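You operate a simulated robot arm through the tools that you are given. There is no shell and no other tool.

Carry out the task below with a simulated two-armed robot. There is one attempt and no reset: what you move stays moved.

## Task
Clear the clogged blue nozzle with a rinse shot, then retest it.
Fine: drain the tubes first; one shot on RINSE, one on SPRAY; shut the blue valve knob after.

Only the result counts: the job must be done as asked and must still hold three seconds after the hand-in. Knocking over, shifting, dropping, spilling or breaking anything else fails it.

## Robot
Two 7-joint arms with fingered hands on one trunk that stands fixed in place. Base frame: the origin is at the foot of the trunk, x ahead of it, y to its left, z up; the work surface is at about z = 0.852. Lengths are in m, angles in degrees, forces in N, time in s.
The left shoulder is at [0.2, 0.135, 0.945], the right one opposite. Payload 4 kg a hand.
The TCP of each hand is the grasp point between the finger pads, 0.025 m short of the fingertips. In the tool frame z runs along the fingers and y along their closing line. The gripper opens to 0.088 m. The gripper's body begins 0.029 m behind the TCP. The gripper is a hand of 4 fingers: y runs from the thumb to the fingers, the wrist lies at [-0.013, -0.106, -0.174] in the tool frame, and closing takes about 1.5 s.
Orientation is that of the tool frame in the base frame, as [roll, pitch, yaw] about the fixed x, y, z axes, in that order (R = Rz(yaw) Ry(pitch) Rx(roll)). With the fingers straight down and the wrist toward the robot, the tool's x, y and z point along [0, 1, 0], [1, 0, 0] and [0, 0, -1] of the base frame.

## Interface
- The arms move only by the tool arm_command. It takes "left_deltas", "right_deltas" or both (then of equal length, played together; a hand with none holds still); each is one flat list of numbers, 7 for each row, row after row: the shift along the tool's x, y, z in units of 100 mm (1.0 is 100 mm), then the turn, a rotation vector about the tool's x, y, z in units of 45 degrees (1.0 is 45 degrees), then the opening, from 0 (shut) to 1 (fully open). In form: [tx, ty, tz, ax, ay, az, hand, tx, ty, tz, ax, ay, az, hand, ...]. A call has 1 to 20 rows; each row is the pose to reach, as a shift and turn from the pose commanded when the call began, along the tool's axes at that moment. A call with a number of a shift or a turn outside -1 to 1 is refused whole. Rows are played at 5 a second. More than 0.05 m and 8.6 degrees between two rows, or a gripper value outside its range, and nothing of the call is played. Where a pose cannot be reached the arm comes as near as it can. A force on the tool above 40 N (or 10 N above the force at the start of the call, whichever is more), or a blocked arm, ends the call early, and 0.2 s more pass. The fingers move at their own pace (about 0.153 m/s each) and stop on an object; they squeeze with about 26 N. The grip force told is the motor's: it shows also when the fingers shut on nothing. Time passes only in rows, and 0.2 s behind the last, so rows that repeat a pose let the fingers close. The reply holds the time, the measured pose of the TCP, the force on the tool along the base axes, the opening and the grip force, in the units named above and with some noise, with the torque about the TCP (base axes, N m) and any sound that the robot's microphone picked up.
- Cameras (640 x 400 px; columns grow to the right, rows downward): "scene" is now at [0.1395, 0.0371, 1.5621]; the picture's right is [0.43, -0.90, 0.00], its down [-0.54, -0.26, -0.80] and it looks along [0.72, 0.35, -0.60] (base axes); focal length 250 px, centre (320, 200). "left" rides on the left gripper at [-0.064, -0.083, -0.098] in its tool frame; the picture's right is [-0.62, -0.37, 0.69], its down [0.71, -0.63, 0.30] and it looks along [0.32, 0.68, 0.65] (tool axes); focal length 265 px, centre (320, 200). "right" rides on the right gripper at [0.064, -0.083, -0.098] in its tool frame; the picture's right is [-0.62, 0.37, -0.69], its down [-0.71, -0.63, 0.30] and it looks along [-0.32, 0.68, 0.65] (tool axes); focal length 265 px, centre (320, 200). There is no depth. A picture from a camera that has moved, and an enlarged one, comes with that camera's place and axes in the base frame and with its lens.
- get_image(camera): a new picture of that camera. It takes no simulated time.
- raise_lower(by): slides the trunk up (or, below 0, down) by that many m; the arms and the scene camera ride with it, the base frame stays. It gives what a move gives, with no picture.
- preshape(shape, hand): the hand has 4 fingers and takes this shape, open, in about a second: jaw (thumb against the fingers, like two jaws); tri (thumb and two fingers); tip (a fingertip pinch); poke (one finger out to press); point (the index stretched); flat (the hand flat); cup (the hand cupped); fist (a fist). The gripper value then closes the fingers along that shape, each until it touches; the sizes above hold for jaw. It gives what a move gives, with no picture.
- head_to(pan, tilt): turns the head with the scene camera to pan (to the left, within 97 degrees either way) and tilt (down, from -29 to 69), counted from straight ahead of the robot. It gives what a move gives.
- enlarge(camera, box): a new picture of the part [left, top, right, bottom] of that camera's present view, enlarged. It takes no simulated time.
- job_done(): hands the job in; it is judged then, once.

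Nothing tells you positions but the pictures and the camera data. Unless the task says otherwise, let go and move clear before handing in.

The tools are called after "Request:" by a JSON object that holds its "fn" and its "kwargs". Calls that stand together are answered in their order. arm_command: Moves the arms, as the interface text tells. Its arguments: {"type":"object","properties":{"left_deltas":{"type":"array","items":{"type":"number"}},"right_deltas":{"type":"array","items":{"type":"number"}}},"required":[]} The other tools are called the same way: raise_lower (by) slides the trunk up or down; preshape (shape, hand) gives the hand a shape; head_to (pan, tilt) turns the head that bears the scene camera; get_image (camera) takes a picture; enlarge (camera, box) takes an enlarged picture of a part of a camera's view; job_done () hands the job in.

At the start:

```text
time_s: 0.0
left_eef_pos: [0.4881, 0.4089, 1.3114]
left_tool_rot: [-180.0, 0.0, 90.0]
left_wrist_force: [-0.2, -0.3, 0.6]
left_ft_torque: [-0.03, 0.01, 0.01]
left_finger_gap: 0.0878
left_grip_force: 0.1
left_shape: jaw
right_eef_pos: [0.6542, -0.0291, 1.2564]
right_tool_rot: [180.0, 0.0, 90.0]
right_wrist_force: [0.1, 0.3, 0.5]
right_ft_torque: [0.0, 0.03, -0.01]
right_finger_gap: 0.0875
right_grip_force: 0.1
right_shape: jaw
trunk travel left (down, up): [-0.55, 0.22]
head pan, tilt: [25.6, 36.7]
```

scene: 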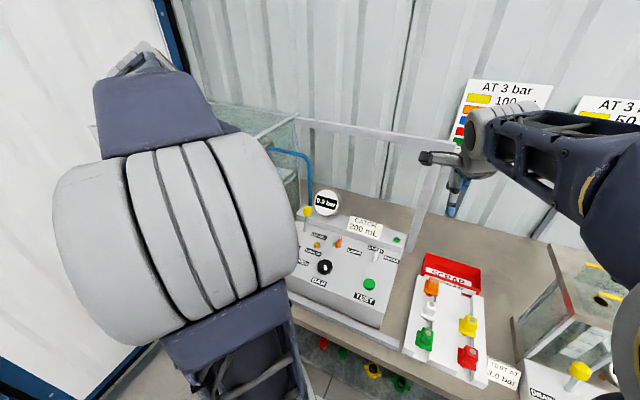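
right: 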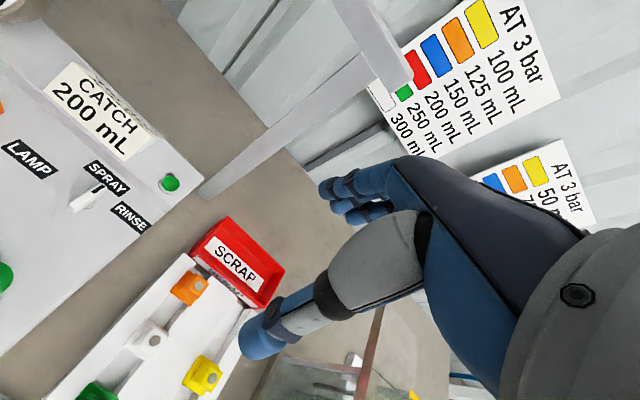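
left: 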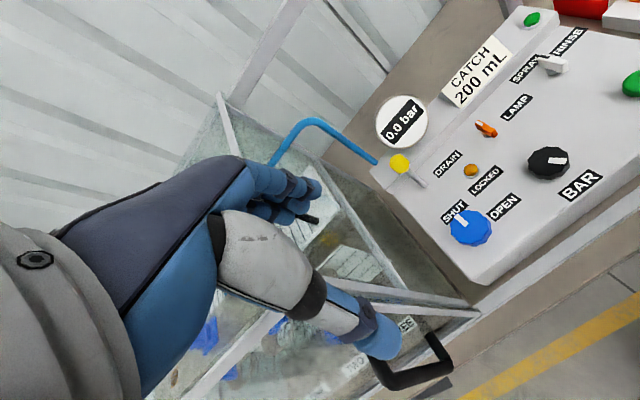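

I see a test bench with a control panel (blue knob SHUT/OPEN, BAR dial, DRAIN lever, LAMP, SPRAY/RINSE toggle, TEST button), a nozzle rack and tanks. I'll look around more closely before moving.

Request:
{"fn": "enlarge", "kwargs": {"camera": "left", "box": [360, 0, 640, 290]}}

Request:
{"fn": "enlarge", "kwargs": {"camera": "scene", "box": [280, 180, 520, 400]}}

Request:
{"fn": "enlarge", "kwargs": {"camera": "right", "box": [0, 0, 320, 400]}}

Request:
{"fn": "enlarge", "kwargs": {"camera": "right", "box": [320, 0, 640, 250]}}

```text
1.38 times, centred on (500, 145) of left
camera zoom: at [0.4056, 0.3427, 1.4104], right [-0.37, -0.62, -0.69], down [-0.63, 0.71, -0.3], along [0.68, 0.32, -0.65], focal length 366 px, centre (72, 276)
```

zoom: 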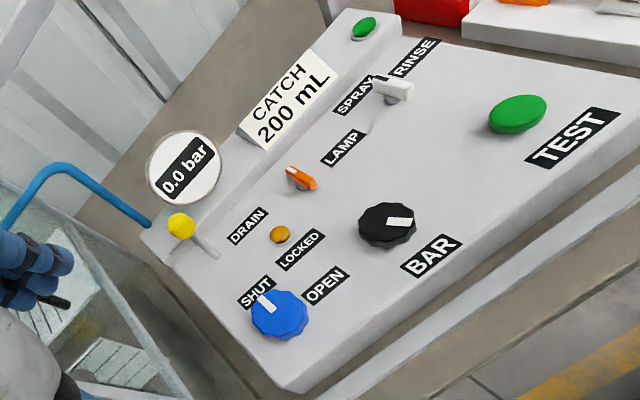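

```text
1.82 times, centred on (400, 290) of scene
camera zoom: at [0.1395, 0.0371, 1.5621], right [0.43, -0.9, 0.0], down [-0.54, -0.26, -0.8], along [0.72, 0.35, -0.6], focal length 456 px, centre (174, 36)
```

zoom: 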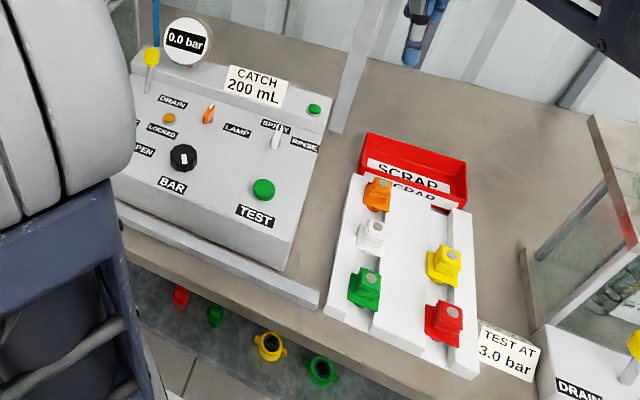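

```text
1.00 times, centred on (160, 200) of right (not enlarged: the box is as wide or as high as the picture)
camera zoom: at [0.5713, 0.0341, 1.3549], right [0.37, -0.62, 0.69], down [-0.63, -0.71, -0.3], along [0.68, -0.32, -0.65], focal length 265 px, centre (480, 200)
```

zoom: 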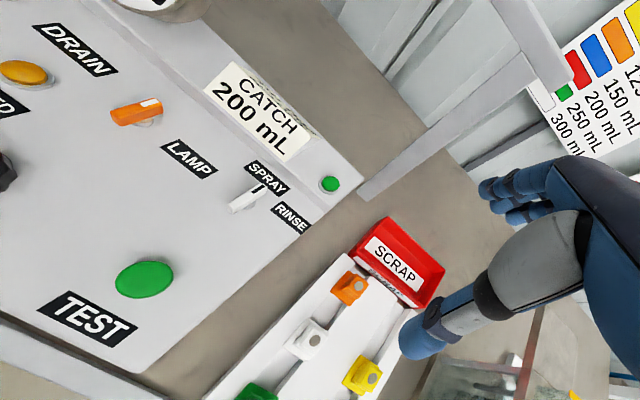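

```text
1.60 times, centred on (480, 125) of right
camera zoom: at [0.5713, 0.0341, 1.3549], right [0.37, -0.62, 0.69], down [-0.63, -0.71, -0.3], along [0.68, -0.32, -0.65], focal length 425 px, centre (64, 320)
```

zoom: 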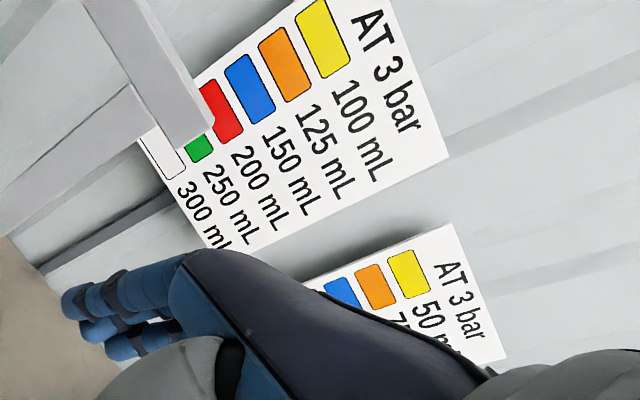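

The panel has the blue SHUT/OPEN knob, DRAIN lever, LOCKED light, LAMP switch, BAR dial, SPRAY/RINSE toggle and a TEST button; there's a second station to the right. I'll turn the head to survey everything.

Request:
{"fn": "head_to", "kwargs": {"pan": 0, "tilt": 40}}

Request:
{"fn": "get_image", "kwargs": {"camera": "scene"}}

Request:
{"fn": "head_to", "kwargs": {"pan": -35, "tilt": 40}}

Request:
{"fn": "get_image", "kwargs": {"camera": "scene"}}

Request:
{"fn": "head_to", "kwargs": {"pan": 55, "tilt": 40}}

Request:
{"fn": "get_image", "kwargs": {"camera": "scene"}}

```text
time_s: 0.9
left_eef_pos: [0.4888, 0.4082, 1.3121]
left_tool_rot: [-180.0, 0.0, 90.1]
left_wrist_force: [-0.2, -0.2, 0.4]
left_ft_torque: [-0.01, -0.01, -0.03]
left_finger_gap: 0.0876
left_grip_force: 0.1
left_shape: jaw
right_eef_pos: [0.6544, -0.0294, 1.2563]
right_tool_rot: [180.0, 0.0, 90.0]
right_wrist_force: [-0.2, -0.2, 0.9]
right_ft_torque: [-0.02, 0.0, -0.01]
right_finger_gap: 0.0876
right_grip_force: 0.1
right_shape: jaw
trunk travel left (down, up): [-0.55, 0.22]
head pan, tilt: [0.0, 40.0]
```

```text
taken
camera scene: at [0.1459, -0.0004, 1.5571], right [0.0, -1.0, 0.0], down [-0.64, 0.0, -0.77], along [0.77, 0.0, -0.64], focal length 250 px, centre (320, 200)
```

scene: 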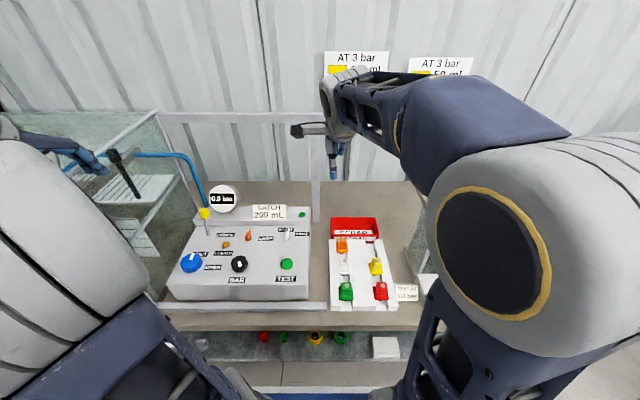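

```text
time_s: 1.9
left_eef_pos: [0.4901, 0.4097, 1.3121]
left_tool_rot: [-180.0, 0.0, 90.0]
left_wrist_force: [-0.1, -0.4, 0.7]
left_ft_torque: [0.03, 0.03, -0.01]
left_finger_gap: 0.0875
left_grip_force: 0.2
left_shape: jaw
right_eef_pos: [0.6527, -0.0295, 1.2567]
right_tool_rot: [180.0, 0.0, 90.0]
right_wrist_force: [0.0, 0.3, -0.4]
right_ft_torque: [0.01, -0.02, -0.01]
right_finger_gap: 0.0877
right_grip_force: 0.1
right_shape: jaw
trunk travel left (down, up): [-0.55, 0.22]
head pan, tilt: [-35.0, 40.0]
```

```text
taken
camera scene: at [0.1306, -0.0492, 1.5571], right [-0.57, -0.82, 0.0], down [-0.53, 0.37, -0.77], along [0.63, -0.44, -0.64], focal length 250 px, centre (320, 200)
```

scene: 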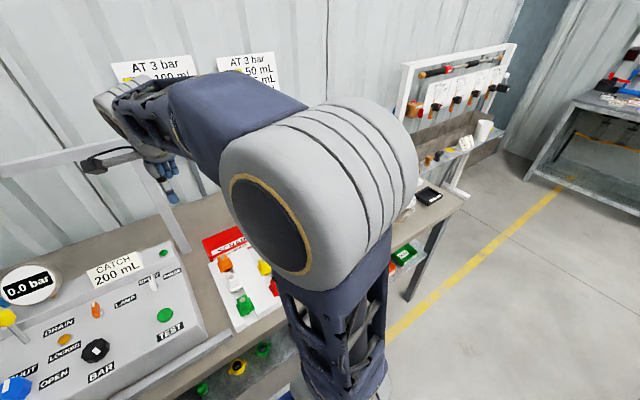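

```text
time_s: 3.6
left_eef_pos: [0.4889, 0.4088, 1.3109]
left_tool_rot: [-180.0, -0.1, 90.0]
left_wrist_force: [0.4, -0.3, -0.5]
left_ft_torque: [0.0, -0.02, -0.03]
left_finger_gap: 0.0877
left_grip_force: 0.0
left_shape: jaw
right_eef_pos: [0.6544, -0.0294, 1.2558]
right_tool_rot: [-180.0, 0.0, 90.0]
right_wrist_force: [0.7, -0.2, -0.7]
right_ft_torque: [0.0, 0.0, -0.01]
right_finger_gap: 0.0878
right_grip_force: 0.0
right_shape: jaw
trunk travel left (down, up): [-0.55, 0.22]
head pan, tilt: [55.0, 40.0]
```

```text
taken
camera scene: at [0.1097, 0.0691, 1.5571], right [0.82, -0.57, 0.0], down [-0.37, -0.53, -0.77], along [0.44, 0.63, -0.64], focal length 250 px, centre (320, 200)
```

scene: 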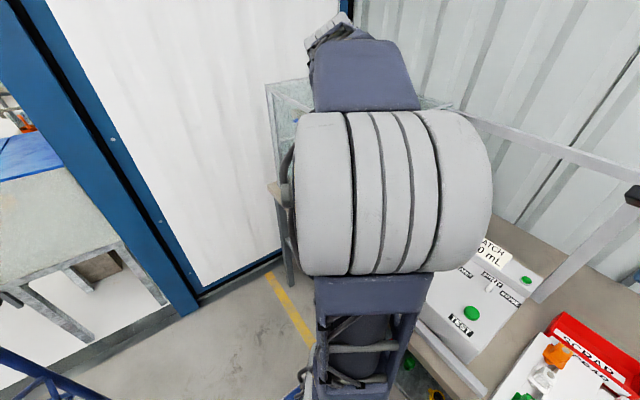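

The left arm hides the tank, so I'll enlarge the parts of the left camera's view and the head view at pan 0 to understand the tank with the tubes and the labels.

Request:
{"fn": "enlarge", "kwargs": {"camera": "left", "box": [200, 80, 480, 400]}}

Request:
{"fn": "head_to", "kwargs": {"pan": 10, "tilt": 30}}

Request:
{"fn": "enlarge", "kwargs": {"camera": "scene", "box": [60, 150, 300, 300]}}

Request:
{"fn": "get_image", "kwargs": {"camera": "scene"}}

```text
1.25 times, centred on (340, 240) of left
camera zoom: at [0.4056, 0.3427, 1.4104], right [-0.37, -0.62, -0.69], down [-0.63, 0.71, -0.3], along [0.68, 0.32, -0.65], focal length 332 px, centre (295, 150)
```

zoom: 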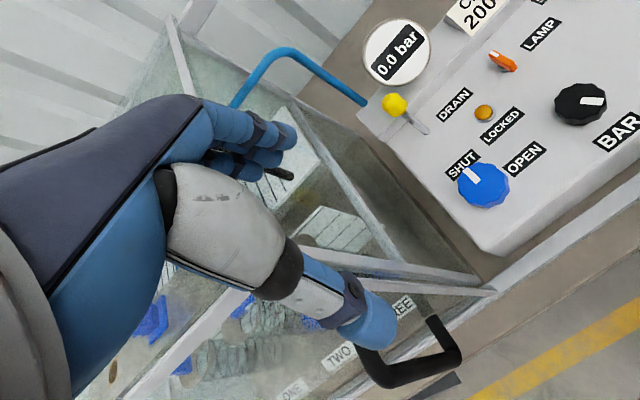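

```text
time_s: 4.7
left_eef_pos: [0.4881, 0.4087, 1.3112]
left_tool_rot: [179.9, 0.0, 90.0]
left_wrist_force: [-0.5, 0.2, 0.0]
left_ft_torque: [-0.02, -0.04, -0.02]
left_finger_gap: 0.0877
left_grip_force: 0.1
left_shape: jaw
right_eef_pos: [0.653, -0.0288, 1.2569]
right_tool_rot: [179.9, 0.0, 90.0]
right_wrist_force: [0.6, 0.5, 0.4]
right_ft_torque: [0.03, 0.07, 0.03]
right_finger_gap: 0.0877
right_grip_force: 0.1
right_shape: jaw
trunk travel left (down, up): [-0.55, 0.22]
head pan, tilt: [10.0, 30.0]
```

```text
2.67 times, centred on (180, 225) of scene
camera zoom: at [0.15, 0.0153, 1.5725], right [0.17, -0.98, 0.0], down [-0.49, -0.09, -0.87], along [0.85, 0.15, -0.5], focal length 668 px, centre (693, 133)
```

zoom: 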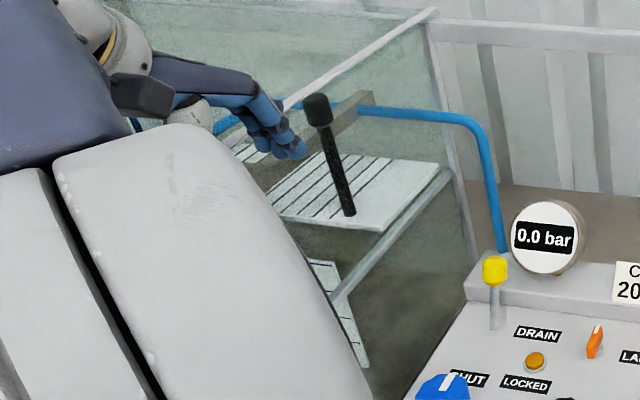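

```text
taken
camera scene: at [0.15, 0.0153, 1.5725], right [0.17, -0.98, 0.0], down [-0.49, -0.09, -0.87], along [0.85, 0.15, -0.5], focal length 250 px, centre (320, 200)
```

scene: 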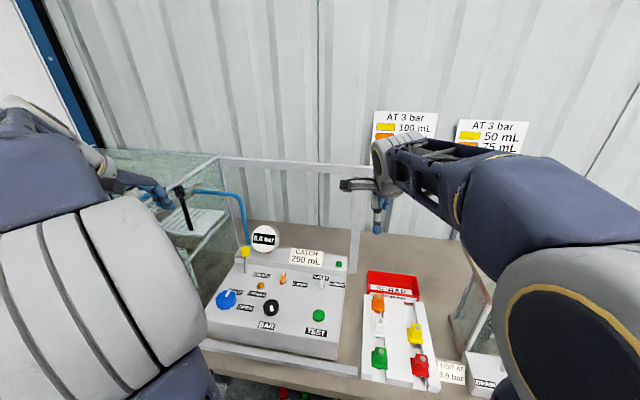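

The tank at the left holds measuring tubes/nozzle parts labelled ONE, TWO, THREE, but it's hidden by the left arm. I'll move the left hand back toward the middle and up so its own camera looks into the tank.

Request:
{"fn": "arm_command", "kwargs": {"left_deltas": [-0.4, 0, -0.2, 0, 0, 0, 1, -0.8, 0, -0.4, 0, 0, 0, 1, -1.0, -0.3, -0.6, 0, 0, 0, 1, -1.0, -0.5, -0.8, 0, 0, 0, 1]}}

Request:
{"fn": "get_image", "kwargs": {"camera": "left"}}

Request:
{"fn": "get_image", "kwargs": {"camera": "scene"}}

```text
time_s: 5.7
left_eef_pos: [0.44, 0.3081, 1.3917]
left_tool_rot: [-180.0, 0.1, 90.0]
left_wrist_force: [0.1, 0.4, -1.1]
left_ft_torque: [0.0, 0.03, 0.0]
left_finger_gap: 0.0879
left_grip_force: 0.0
left_shape: jaw
right_eef_pos: [0.6531, -0.0287, 1.256]
right_tool_rot: [179.9, 0.0, 90.1]
right_wrist_force: [0.1, 0.1, -0.6]
right_ft_torque: [0.0, 0.02, 0.0]
right_finger_gap: 0.0877
right_grip_force: 0.1
right_shape: jaw
trunk travel left (down, up): [-0.55, 0.22]
head pan, tilt: [10.0, 30.0]
```

```text
taken
camera left: at [0.3565, 0.2422, 1.4904], right [-0.37, -0.62, -0.69], down [-0.63, 0.71, -0.3], along [0.68, 0.32, -0.65], focal length 265 px, centre (320, 200)
```

left: 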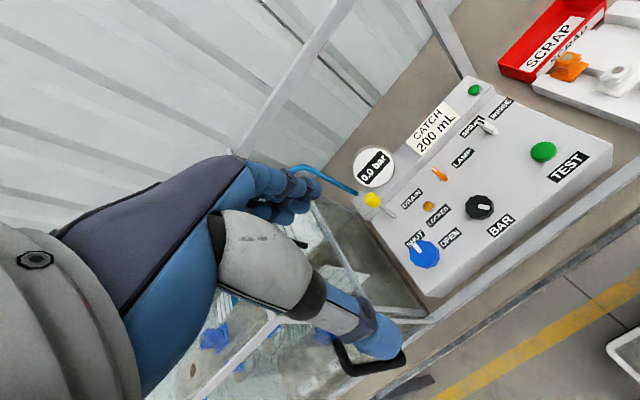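

```text
taken
camera scene: at [0.1502, 0.0153, 1.5724], right [0.17, -0.98, 0.0], down [-0.49, -0.09, -0.87], along [0.85, 0.15, -0.5], focal length 250 px, centre (320, 200)
```

scene: 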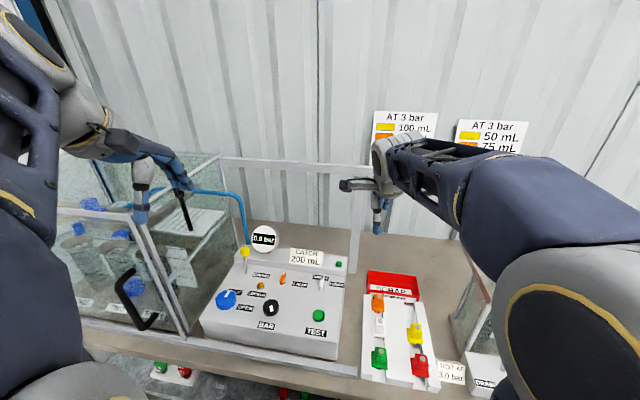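

Now part of the tank shows: blue nozzles, tubes, a black handle on the front. I'll turn the head that way and enlarge.

Request:
{"fn": "head_to", "kwargs": {"pan": 30, "tilt": 38}}

Request:
{"fn": "get_image", "kwargs": {"camera": "scene"}}

Request:
{"fn": "enlarge", "kwargs": {"camera": "scene", "box": [120, 130, 360, 280]}}

```text
time_s: 6.5
left_eef_pos: [0.4396, 0.3102, 1.3914]
left_tool_rot: [180.0, 0.0, 90.0]
left_wrist_force: [0.9, 0.1, -0.6]
left_ft_torque: [0.02, -0.03, 0.02]
left_finger_gap: 0.0879
left_grip_force: 0.0
left_shape: jaw
right_eef_pos: [0.6547, -0.0297, 1.2558]
right_tool_rot: [180.0, 0.0, 90.0]
right_wrist_force: [-0.4, -0.1, -0.7]
right_ft_torque: [0.02, 0.01, -0.01]
right_finger_gap: 0.088
right_grip_force: 0.0
right_shape: jaw
trunk travel left (down, up): [-0.55, 0.22]
head pan, tilt: [30.0, 38.0]
```

```text
taken
camera scene: at [0.1357, 0.0426, 1.5601], right [0.5, -0.87, 0.0], down [-0.53, -0.31, -0.79], along [0.68, 0.39, -0.62], focal length 250 px, centre (320, 200)
```

scene: 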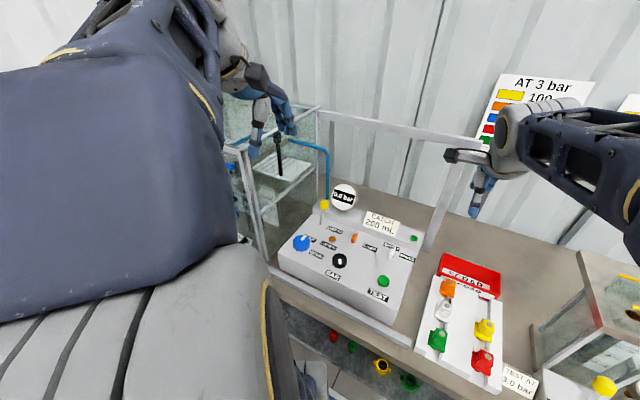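

```text
2.67 times, centred on (240, 205) of scene
camera zoom: at [0.1357, 0.0426, 1.5601], right [0.5, -0.87, 0.0], down [-0.53, -0.31, -0.79], along [0.68, 0.39, -0.62], focal length 668 px, centre (533, 187)
```

zoom: 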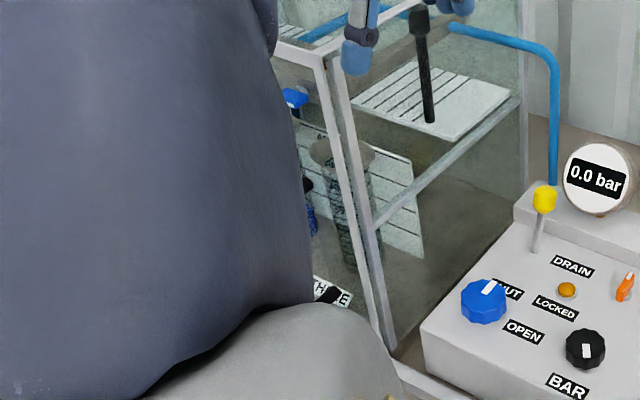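

From farther right the view past the arm was better, so I'll turn the head back to pan 8 and enlarge the tank.

Request:
{"fn": "head_to", "kwargs": {"pan": 8, "tilt": 36}}

Request:
{"fn": "enlarge", "kwargs": {"camera": "scene", "box": [20, 120, 240, 340]}}

Request:
{"fn": "enlarge", "kwargs": {"camera": "scene", "box": [180, 180, 370, 340]}}

Request:
{"fn": "enlarge", "kwargs": {"camera": "scene", "box": [120, 320, 420, 400]}}

```text
time_s: 7.4
left_eef_pos: [0.4401, 0.3091, 1.3911]
left_tool_rot: [-180.0, 0.1, 90.0]
left_wrist_force: [0.7, 0.0, 0.7]
left_ft_torque: [-0.02, 0.0, 0.02]
left_finger_gap: 0.0878
left_grip_force: 0.1
left_shape: jaw
right_eef_pos: [0.6535, -0.0295, 1.2565]
right_tool_rot: [180.0, 0.0, 90.0]
right_wrist_force: [0.1, 1.1, 0.1]
right_ft_torque: [-0.02, 0.01, 0.04]
right_finger_gap: 0.0877
right_grip_force: 0.0
right_shape: jaw
trunk travel left (down, up): [-0.55, 0.22]
head pan, tilt: [8.0, 36.0]
```

```text
1.82 times, centred on (130, 230) of scene
camera zoom: at [0.1475, 0.0118, 1.5631], right [0.14, -0.99, 0.0], down [-0.58, -0.08, -0.81], along [0.8, 0.11, -0.59], focal length 456 px, centre (666, 146)
```

zoom: 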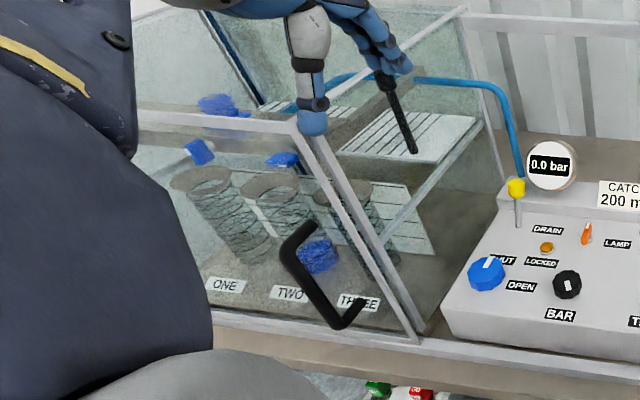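

```text
2.50 times, centred on (275, 260) of scene
camera zoom: at [0.1475, 0.0118, 1.5631], right [0.14, -0.99, 0.0], down [-0.58, -0.08, -0.81], along [0.8, 0.11, -0.59], focal length 626 px, centre (432, 50)
```

zoom: 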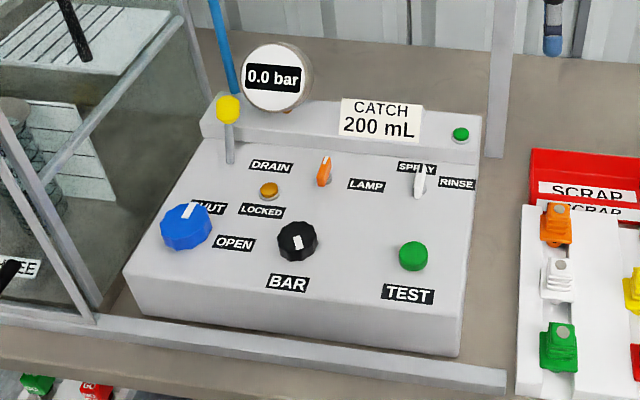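

```text
2.13 times, centred on (270, 360) of scene
camera zoom: at [0.1475, 0.0118, 1.5631], right [0.14, -0.99, 0.0], down [-0.58, -0.08, -0.81], along [0.8, 0.11, -0.59], focal length 534 px, centre (427, -141)
```

zoom: 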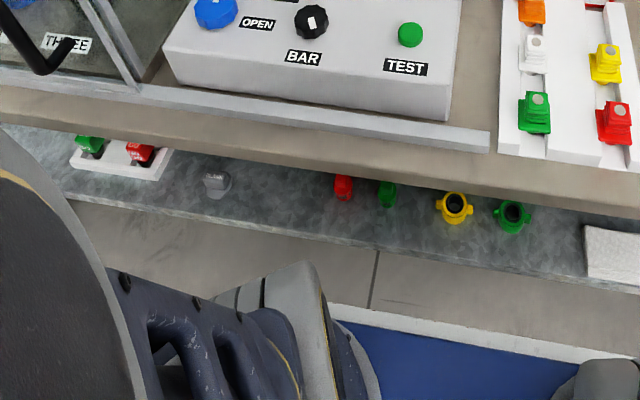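

The tank has three tubes (ONE, TWO, THREE) with blue nozzles above them and a handled front. To see the tank, lamp and pressure controls properly, I'll turn the right hand so its camera looks left across the bench.

Request:
{"fn": "arm_command", "kwargs": {"right_deltas": [0, 0, -0.1, 0, 0, -0.166, 1, 0, 0, -0.2, 0, 0, -0.333, 1, 0, 0, -0.3, 0, 0, -0.5, 1, 0, 0, -0.4, 0, 0, -0.666, 1, 0, 0, -0.5, 0, 0, -0.833, 1, 0, 0, -0.5, 0, 0, -1.0, 1]}}

Request:
{"fn": "get_image", "kwargs": {"camera": "right"}}

Request:
{"fn": "get_image", "kwargs": {"camera": "scene"}}

```text
time_s: 8.8
left_eef_pos: [0.4401, 0.3082, 1.3918]
left_tool_rot: [-180.0, 0.0, 89.9]
left_wrist_force: [-0.5, 0.4, 0.0]
left_ft_torque: [-0.02, 0.0, 0.03]
left_finger_gap: 0.0877
left_grip_force: 0.1
left_shape: jaw
right_eef_pos: [0.6536, -0.0295, 1.3065]
right_tool_rot: [180.0, -0.1, 135.2]
right_wrist_force: [0.3, -0.2, -0.8]
right_ft_torque: [-0.01, 0.02, 0.0]
right_finger_gap: 0.0878
right_grip_force: 0.0
right_shape: jaw
trunk travel left (down, up): [-0.55, 0.22]
head pan, tilt: [8.0, 36.0]
```

```text
taken
camera right: at [0.5503, -0.0441, 1.4049], right [0.7, -0.18, 0.69], down [0.06, -0.95, -0.3], along [0.71, 0.26, -0.65], focal length 265 px, centre (320, 200)
```

right: 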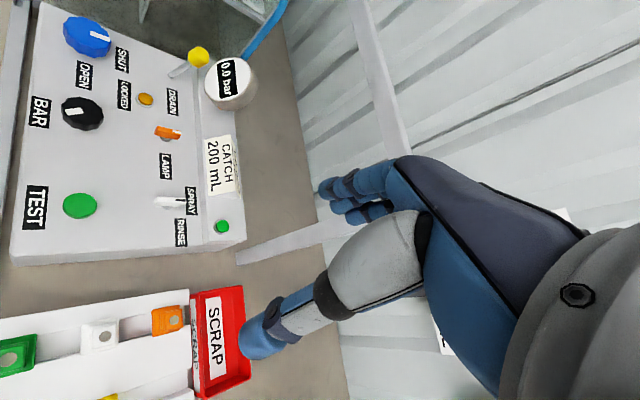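

```text
taken
camera scene: at [0.1475, 0.0117, 1.5632], right [0.14, -0.99, 0.0], down [-0.58, -0.08, -0.81], along [0.8, 0.11, -0.59], focal length 250 px, centre (320, 200)
```

scene: 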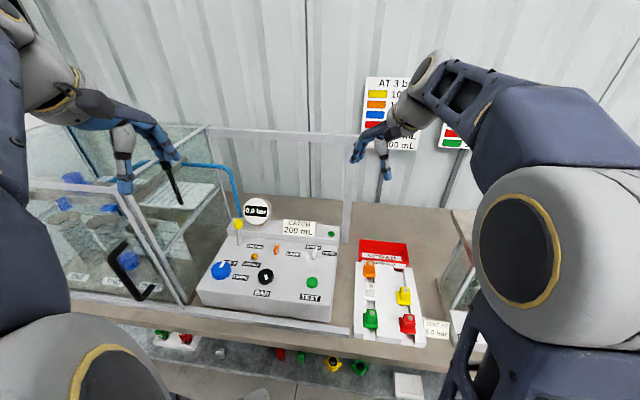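

I now have a good view of the panel. I'll turn the right hand another 45° and pull it back a bit to look into the tank.

Request:
{"fn": "arm_command", "kwargs": {"right_deltas": [0.1, -0.1, -0.1, 0, 0, -0.166, 1, 0.2, -0.2, -0.2, 0, 0, -0.333, 1, 0.3, -0.3, -0.3, 0, 0, -0.5, 1, 0.4, -0.4, -0.4, 0, 0, -0.666, 1, 0.5, -0.5, -0.5, 0, 0, -0.833, 1, 0.6, -0.6, -0.5, 0, 0, -1.0, 1]}}

Request:
{"fn": "get_image", "kwargs": {"camera": "right"}}

```text
time_s: 10.2
left_eef_pos: [0.4386, 0.3078, 1.391]
left_tool_rot: [-179.9, 0.0, 90.0]
left_wrist_force: [-0.7, 0.3, 0.2]
left_ft_torque: [0.01, 0.01, -0.01]
left_finger_gap: 0.0877
left_grip_force: 0.0
left_shape: jaw
right_eef_pos: [0.5698, -0.0288, 1.3563]
right_tool_rot: [180.0, 0.0, -179.8]
right_wrist_force: [-0.1, 0.5, 0.0]
right_ft_torque: [0.0, -0.03, -0.02]
right_finger_gap: 0.0878
right_grip_force: 0.0
right_shape: jaw
trunk travel left (down, up): [-0.55, 0.22]
head pan, tilt: [8.0, 36.0]
```

```text
taken
camera right: at [0.5056, -0.1133, 1.4552], right [0.62, 0.37, 0.69], down [0.72, -0.63, -0.31], along [0.32, 0.69, -0.65], focal length 265 px, centre (320, 200)
```

right: 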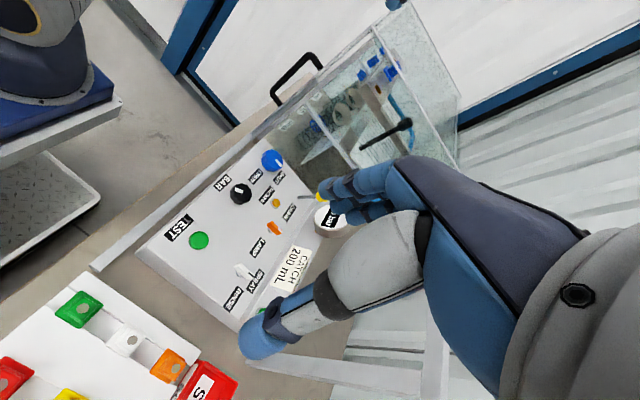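

Request:
{"fn": "enlarge", "kwargs": {"camera": "right", "box": [220, 0, 480, 180]}}

Request:
{"fn": "enlarge", "kwargs": {"camera": "right", "box": [120, 120, 360, 320]}}

```text
2.22 times, centred on (350, 90) of right
camera zoom: at [0.5056, -0.1133, 1.4552], right [0.62, 0.37, 0.69], down [0.72, -0.63, -0.31], along [0.32, 0.69, -0.65], focal length 590 px, centre (253, 444)
```

zoom: 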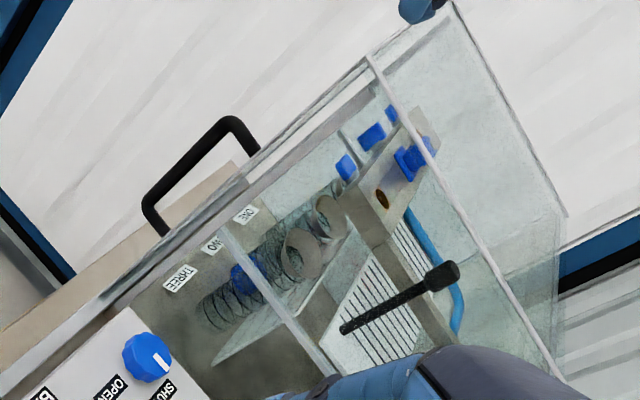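

```text
2.00 times, centred on (240, 220) of right
camera zoom: at [0.5056, -0.1133, 1.4552], right [0.62, 0.37, 0.69], down [0.72, -0.63, -0.31], along [0.32, 0.69, -0.65], focal length 531 px, centre (480, 160)
```

zoom: 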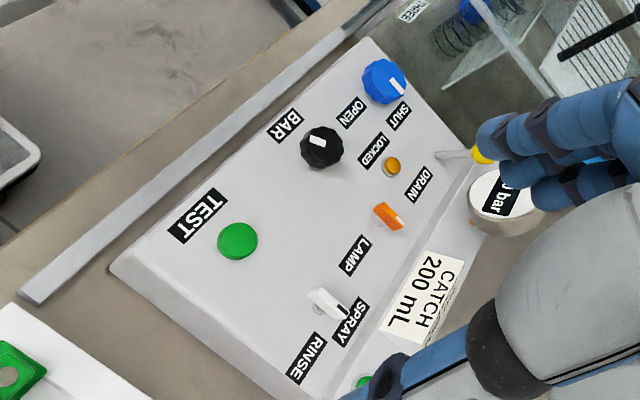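

The right camera sees the tank's inside. I'll zoom tightly on the nozzles, tubes and the panel's markers.

Request:
{"fn": "enlarge", "kwargs": {"camera": "right", "box": [330, 30, 430, 92]}}

Request:
{"fn": "enlarge", "kwargs": {"camera": "right", "box": [280, 70, 400, 145]}}

Request:
{"fn": "enlarge", "kwargs": {"camera": "scene", "box": [40, 160, 200, 260]}}

Request:
{"fn": "enlarge", "kwargs": {"camera": "scene", "box": [40, 230, 200, 330]}}

```text
6.40 times, centred on (380, 61) of right
camera zoom: at [0.5056, -0.1133, 1.4552], right [0.62, 0.37, 0.69], down [0.72, -0.63, -0.31], along [0.32, 0.69, -0.65], focal length 1699 px, centre (-64, 1090)
```

zoom: 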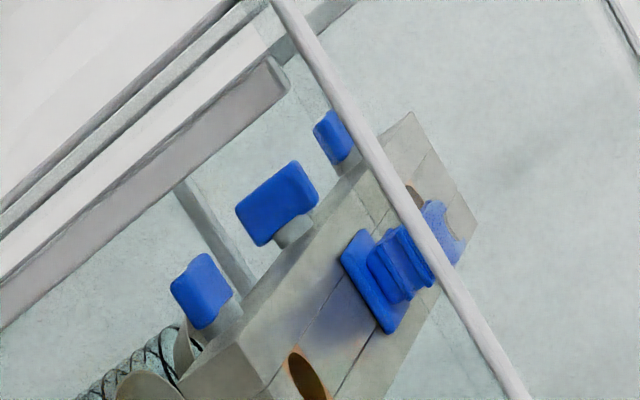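

```text
5.33 times, centred on (340, 108) of right
camera zoom: at [0.5056, -0.1133, 1.4552], right [0.62, 0.37, 0.69], down [0.72, -0.63, -0.31], along [0.32, 0.69, -0.65], focal length 1416 px, centre (213, 693)
```

zoom: 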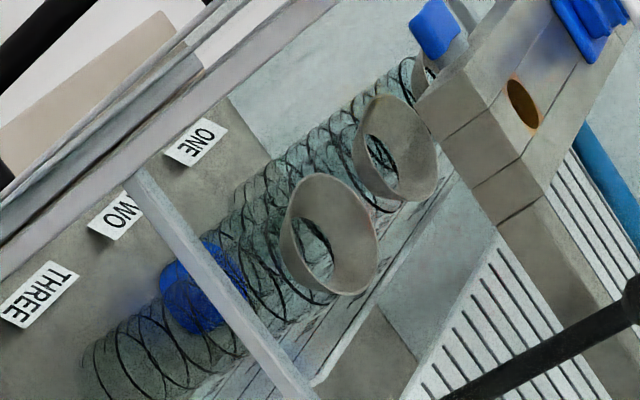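

```text
4.00 times, centred on (120, 210) of scene
camera zoom: at [0.1476, 0.0117, 1.5631], right [0.14, -0.99, 0.0], down [-0.58, -0.08, -0.81], along [0.8, 0.11, -0.59], focal length 1002 px, centre (1120, 160)
```

zoom: 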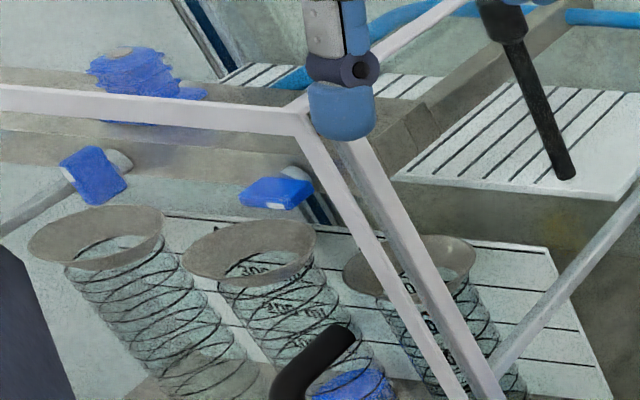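

```text
4.00 times, centred on (120, 280) of scene
camera zoom: at [0.1476, 0.0117, 1.5631], right [0.14, -0.99, 0.0], down [-0.58, -0.08, -0.81], along [0.8, 0.11, -0.59], focal length 1002 px, centre (1120, -120)
```

zoom: 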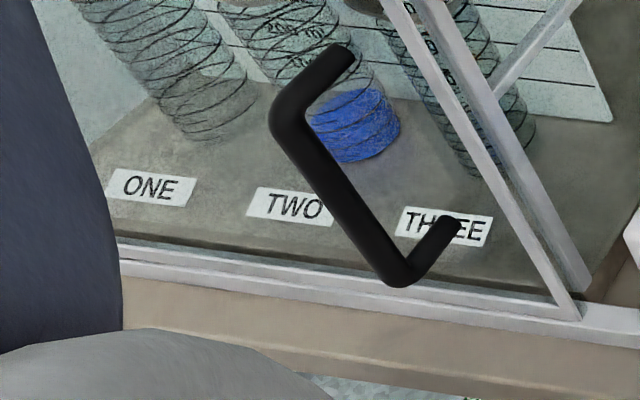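

Tube TWO holds blue liquid under a beam with the blue nozzle; I'll check the LOCKED light, wall charts, the second station and the door edges close up.

Request:
{"fn": "enlarge", "kwargs": {"camera": "right", "box": [220, 140, 320, 203]}}

Request:
{"fn": "enlarge", "kwargs": {"camera": "scene", "box": [200, 230, 280, 280]}}

Request:
{"fn": "enlarge", "kwargs": {"camera": "scene", "box": [340, 60, 480, 160]}}

Request:
{"fn": "enlarge", "kwargs": {"camera": "scene", "box": [410, 230, 510, 360]}}

Request:
{"fn": "enlarge", "kwargs": {"camera": "right", "box": [240, 0, 400, 100]}}

```text
6.35 times, centred on (270, 172) of right
camera zoom: at [0.5056, -0.1133, 1.4552], right [0.62, 0.37, 0.69], down [0.72, -0.63, -0.31], along [0.32, 0.69, -0.65], focal length 1685 px, centre (638, 381)
```

zoom: 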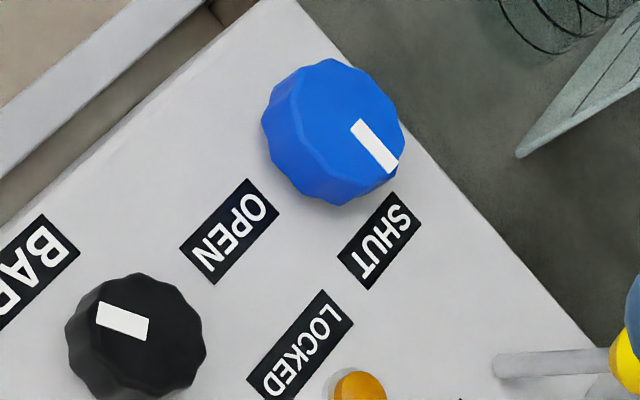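

```text
8.00 times, centred on (240, 255) of scene
camera zoom: at [0.1476, 0.0117, 1.5631], right [0.14, -0.99, 0.0], down [-0.58, -0.08, -0.81], along [0.8, 0.11, -0.59], focal length 2004 px, centre (960, -240)
```

zoom: 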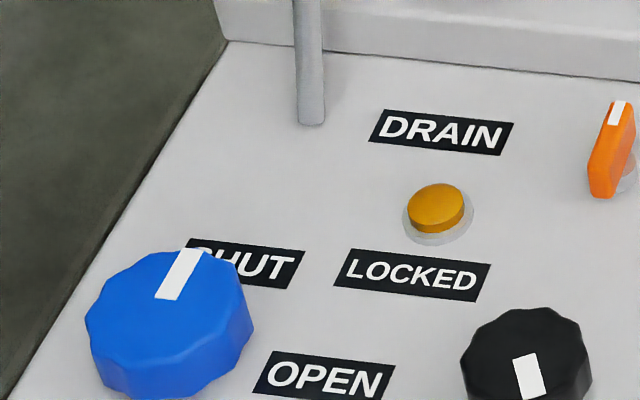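

```text
4.00 times, centred on (410, 110) of scene
camera zoom: at [0.1476, 0.0117, 1.5631], right [0.14, -0.99, 0.0], down [-0.58, -0.08, -0.81], along [0.8, 0.11, -0.59], focal length 1002 px, centre (-40, 560)
```

zoom: 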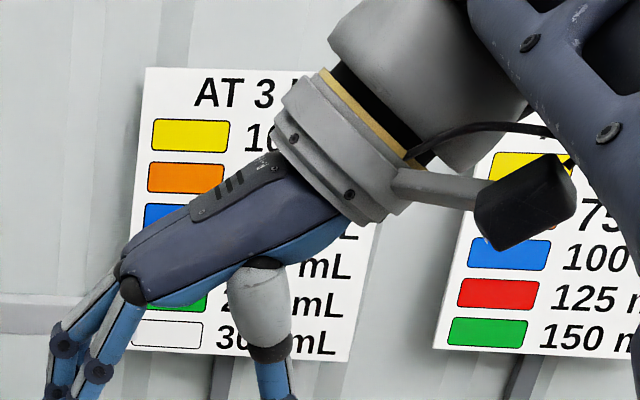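

```text
3.08 times, centred on (460, 295) of scene
camera zoom: at [0.1476, 0.0117, 1.5631], right [0.14, -0.99, 0.0], down [-0.58, -0.08, -0.81], along [0.8, 0.11, -0.59], focal length 771 px, centre (-111, -92)
```

zoom: 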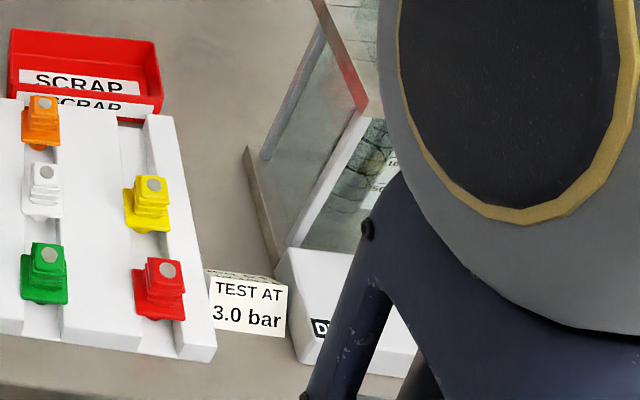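

```text
4.00 times, centred on (320, 50) of right
camera zoom: at [0.5056, -0.1133, 1.4552], right [0.62, 0.37, 0.69], down [0.72, -0.63, -0.31], along [0.32, 0.69, -0.65], focal length 1062 px, centre (320, 800)
```

zoom: 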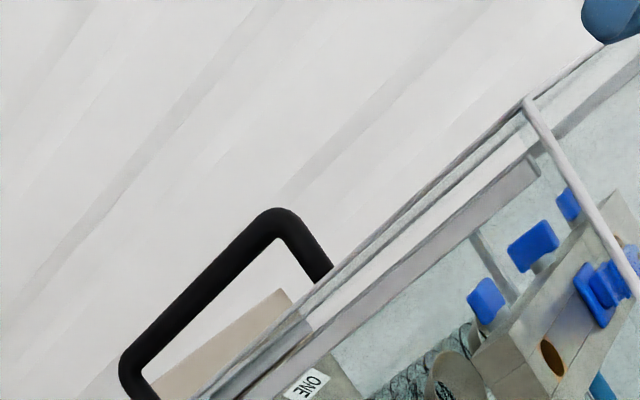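

Left chart says blue = 150 mL at 3 bar and a sign says TEST AT 3.0 bar. Rough triangulation puts the blue knob top near (0.577, 0.361, 0.975), TEST near (0.573, 0.094, 0.963), the SPRAY/RINSE selector near (0.68, 0.105, 0.967). I'll zoom on each control to learn how it moves.

Request:
{"fn": "enlarge", "kwargs": {"camera": "right", "box": [210, 240, 290, 290]}}

Request:
{"fn": "enlarge", "kwargs": {"camera": "scene", "box": [255, 215, 345, 271]}}

Request:
{"fn": "enlarge", "kwargs": {"camera": "scene", "box": [210, 190, 300, 246]}}

Request:
{"fn": "enlarge", "kwargs": {"camera": "scene", "box": [240, 255, 340, 317]}}

Request:
{"fn": "enlarge", "kwargs": {"camera": "right", "box": [160, 190, 260, 253]}}

```text
8.00 times, centred on (250, 265) of right
camera zoom: at [0.5056, -0.1133, 1.4552], right [0.62, 0.37, 0.69], down [0.72, -0.63, -0.31], along [0.32, 0.69, -0.65], focal length 2123 px, centre (880, -320)
```

zoom: 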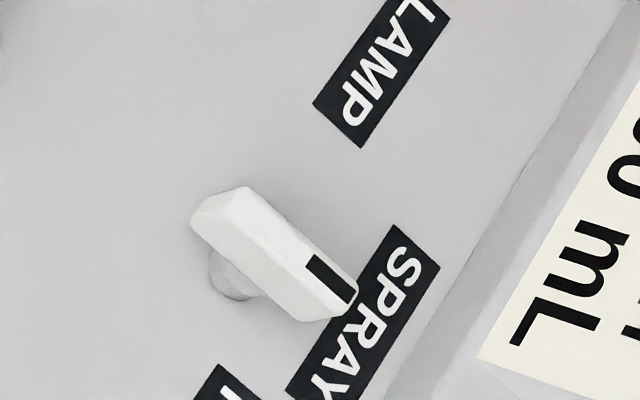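

```text
7.11 times, centred on (300, 243) of scene
camera zoom: at [0.1476, 0.0117, 1.5631], right [0.14, -0.99, 0.0], down [-0.58, -0.08, -0.81], along [0.8, 0.11, -0.59], focal length 1781 px, centre (462, -106)
```

zoom: 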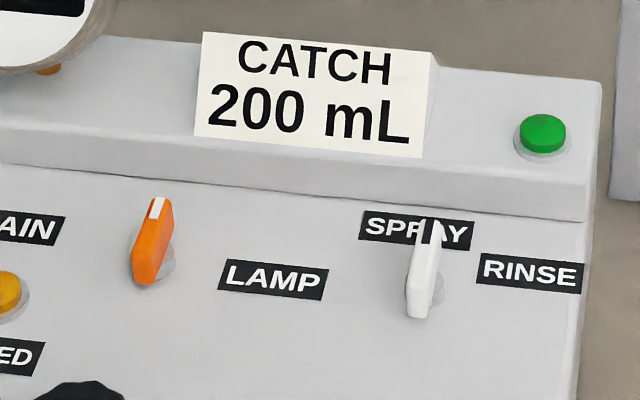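

```text
7.11 times, centred on (255, 218) of scene
camera zoom: at [0.1476, 0.0117, 1.5631], right [0.14, -0.99, 0.0], down [-0.58, -0.08, -0.81], along [0.8, 0.11, -0.59], focal length 1781 px, centre (782, 72)
```

zoom: 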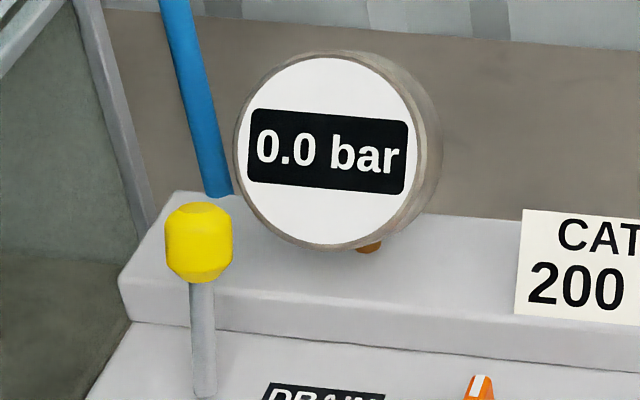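

```text
6.40 times, centred on (290, 286) of scene
camera zoom: at [0.1476, 0.0117, 1.5631], right [0.14, -0.99, 0.0], down [-0.58, -0.08, -0.81], along [0.8, 0.11, -0.59], focal length 1603 px, centre (512, -350)
```

zoom: 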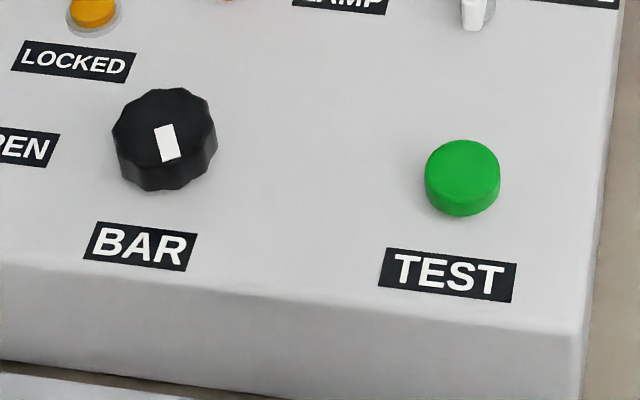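

```text
6.35 times, centred on (210, 222) of right
camera zoom: at [0.5056, -0.1133, 1.4552], right [0.62, 0.37, 0.69], down [0.72, -0.63, -0.31], along [0.32, 0.69, -0.65], focal length 1685 px, centre (1018, 64)
```

zoom: 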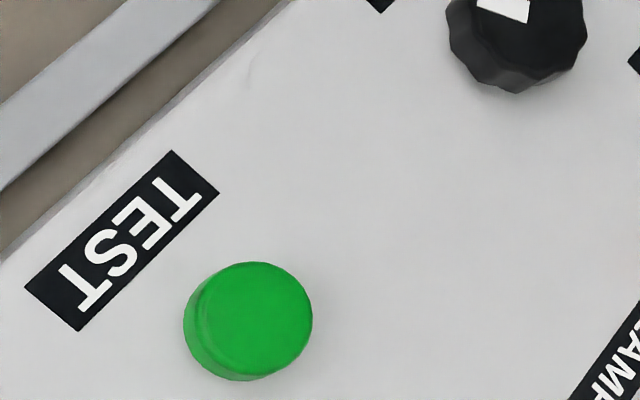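

The selector is a small bar knob pointing at SPRAY; RINSE is about 80–90° clockwise. Before acting I'll check the second station at the right so I don't mix up the stations.

Request:
{"fn": "head_to", "kwargs": {"pan": 28, "tilt": 42}}

Request:
{"fn": "get_image", "kwargs": {"camera": "scene"}}

Request:
{"fn": "enlarge", "kwargs": {"camera": "scene", "box": [480, 180, 640, 400]}}

```text
time_s: 11.0
left_eef_pos: [0.4397, 0.3087, 1.3913]
left_tool_rot: [-179.9, 0.0, 90.0]
left_wrist_force: [0.2, -0.6, 1.1]
left_ft_torque: [0.0, -0.03, -0.02]
left_finger_gap: 0.0878
left_grip_force: 0.0
left_shape: jaw
right_eef_pos: [0.568, -0.0286, 1.3565]
right_tool_rot: [180.0, 0.1, -179.8]
right_wrist_force: [0.3, -0.3, 0.4]
right_ft_torque: [0.0, -0.01, -0.02]
right_finger_gap: 0.0875
right_grip_force: 0.1
right_shape: jaw
trunk travel left (down, up): [-0.55, 0.22]
head pan, tilt: [28.0, 42.0]
```

```text
taken
camera scene: at [0.1348, 0.0387, 1.5542], right [0.47, -0.88, 0.0], down [-0.59, -0.31, -0.74], along [0.66, 0.35, -0.67], focal length 250 px, centre (320, 200)
```

scene: 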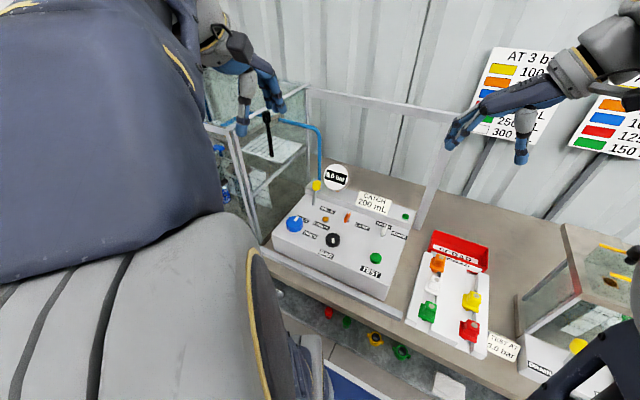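

```text
1.82 times, centred on (560, 290) of scene
camera zoom: at [0.1348, 0.0387, 1.5542], right [0.47, -0.88, 0.0], down [-0.59, -0.31, -0.74], along [0.66, 0.35, -0.67], focal length 456 px, centre (-116, 36)
```

zoom: 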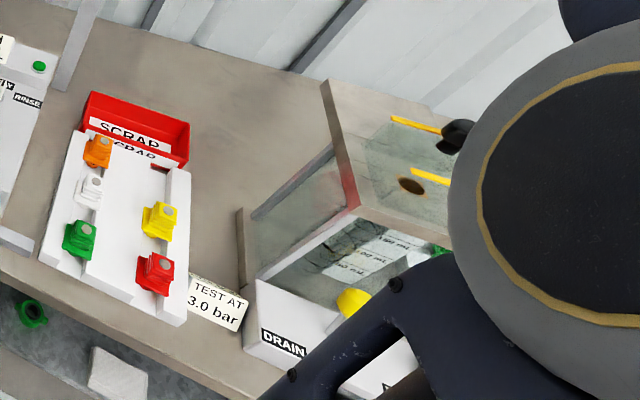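

The second station has an empty socket and no blue nozzle, so the left panel is ours. I'll use the right hand (its yaw-180 pose keeps the wrist away from the tank); first I lift the left hand out of the way and swing the right hand over toward the drain lever at about (0.716, 0.36, 1.025).

Request:
{"fn": "arm_command", "kwargs": {"left_deltas": [0, -0.2, -0.35, 0, 0, 0, 1, 0, -0.4, -0.7, 0, 0, 0, 1, 0, -0.5, -1.0, 0, 0, 0, 1], "right_deltas": [-0.1, 0.33, 0, 0, 0, 0, 1, -0.2, 0.66, 0, 0, 0, 0, 1, -0.3, 1.0, 0, 0, 0, 0, 1]}}

Request:
{"fn": "arm_command", "kwargs": {"right_deltas": [-0.1, 0.33, 0, 0, 0, 0, 1, -0.2, 0.66, 0, 0, 0, 0, 1, -0.3, 1.0, 0, 0, 0, 0, 1]}}

Request:
{"fn": "get_image", "kwargs": {"camera": "right"}}

Request:
{"fn": "get_image", "kwargs": {"camera": "scene"}}

```text
time_s: 11.8
left_eef_pos: [0.3893, 0.3102, 1.4923]
left_tool_rot: [-179.9, 0.0, 90.0]
left_wrist_force: [-0.6, -0.4, -0.1]
left_ft_torque: [-0.02, -0.03, -0.02]
left_finger_gap: 0.0878
left_grip_force: 0.0
left_shape: jaw
right_eef_pos: [0.6003, 0.0706, 1.3579]
right_tool_rot: [-180.0, -0.1, 180.0]
right_wrist_force: [-0.2, -0.2, 0.2]
right_ft_torque: [-0.02, 0.0, 0.01]
right_finger_gap: 0.0877
right_grip_force: 0.0
right_shape: jaw
trunk travel left (down, up): [-0.55, 0.22]
head pan, tilt: [28.0, 42.0]
```

```text
time_s: 12.6
left_eef_pos: [0.3889, 0.31, 1.4919]
left_tool_rot: [-180.0, -0.1, 90.1]
left_wrist_force: [0.0, 0.2, 0.4]
left_ft_torque: [0.02, -0.08, 0.05]
left_finger_gap: 0.0876
left_grip_force: 0.2
left_shape: jaw
right_eef_pos: [0.6284, 0.1681, 1.356]
right_tool_rot: [-180.0, 0.1, 179.9]
right_wrist_force: [0.0, -0.4, -0.4]
right_ft_torque: [0.01, -0.02, 0.01]
right_finger_gap: 0.0877
right_grip_force: 0.1
right_shape: jaw
trunk travel left (down, up): [-0.55, 0.22]
head pan, tilt: [28.0, 42.0]
```

```text
taken
camera right: at [0.566, 0.0845, 1.4552], right [0.62, 0.37, 0.69], down [0.71, -0.63, -0.3], along [0.33, 0.68, -0.65], focal length 265 px, centre (320, 200)
```

right: 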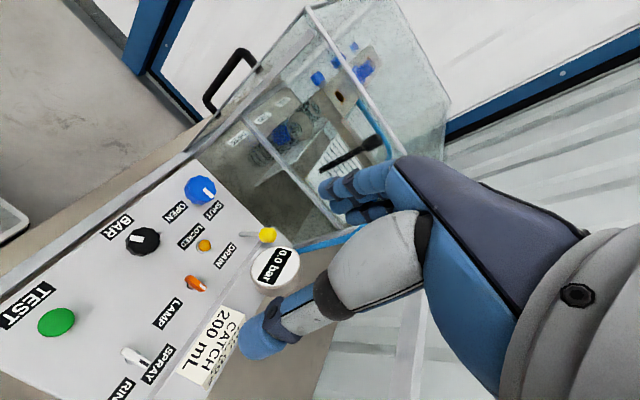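

```text
taken
camera scene: at [0.1345, 0.0384, 1.5542], right [0.47, -0.88, 0.0], down [-0.59, -0.31, -0.74], along [0.66, 0.35, -0.67], focal length 250 px, centre (320, 200)
```

scene: 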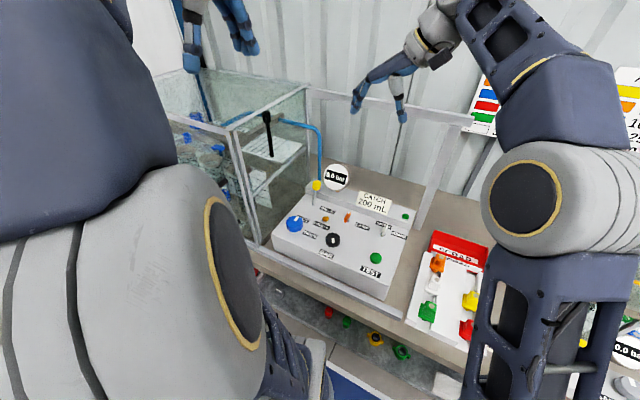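

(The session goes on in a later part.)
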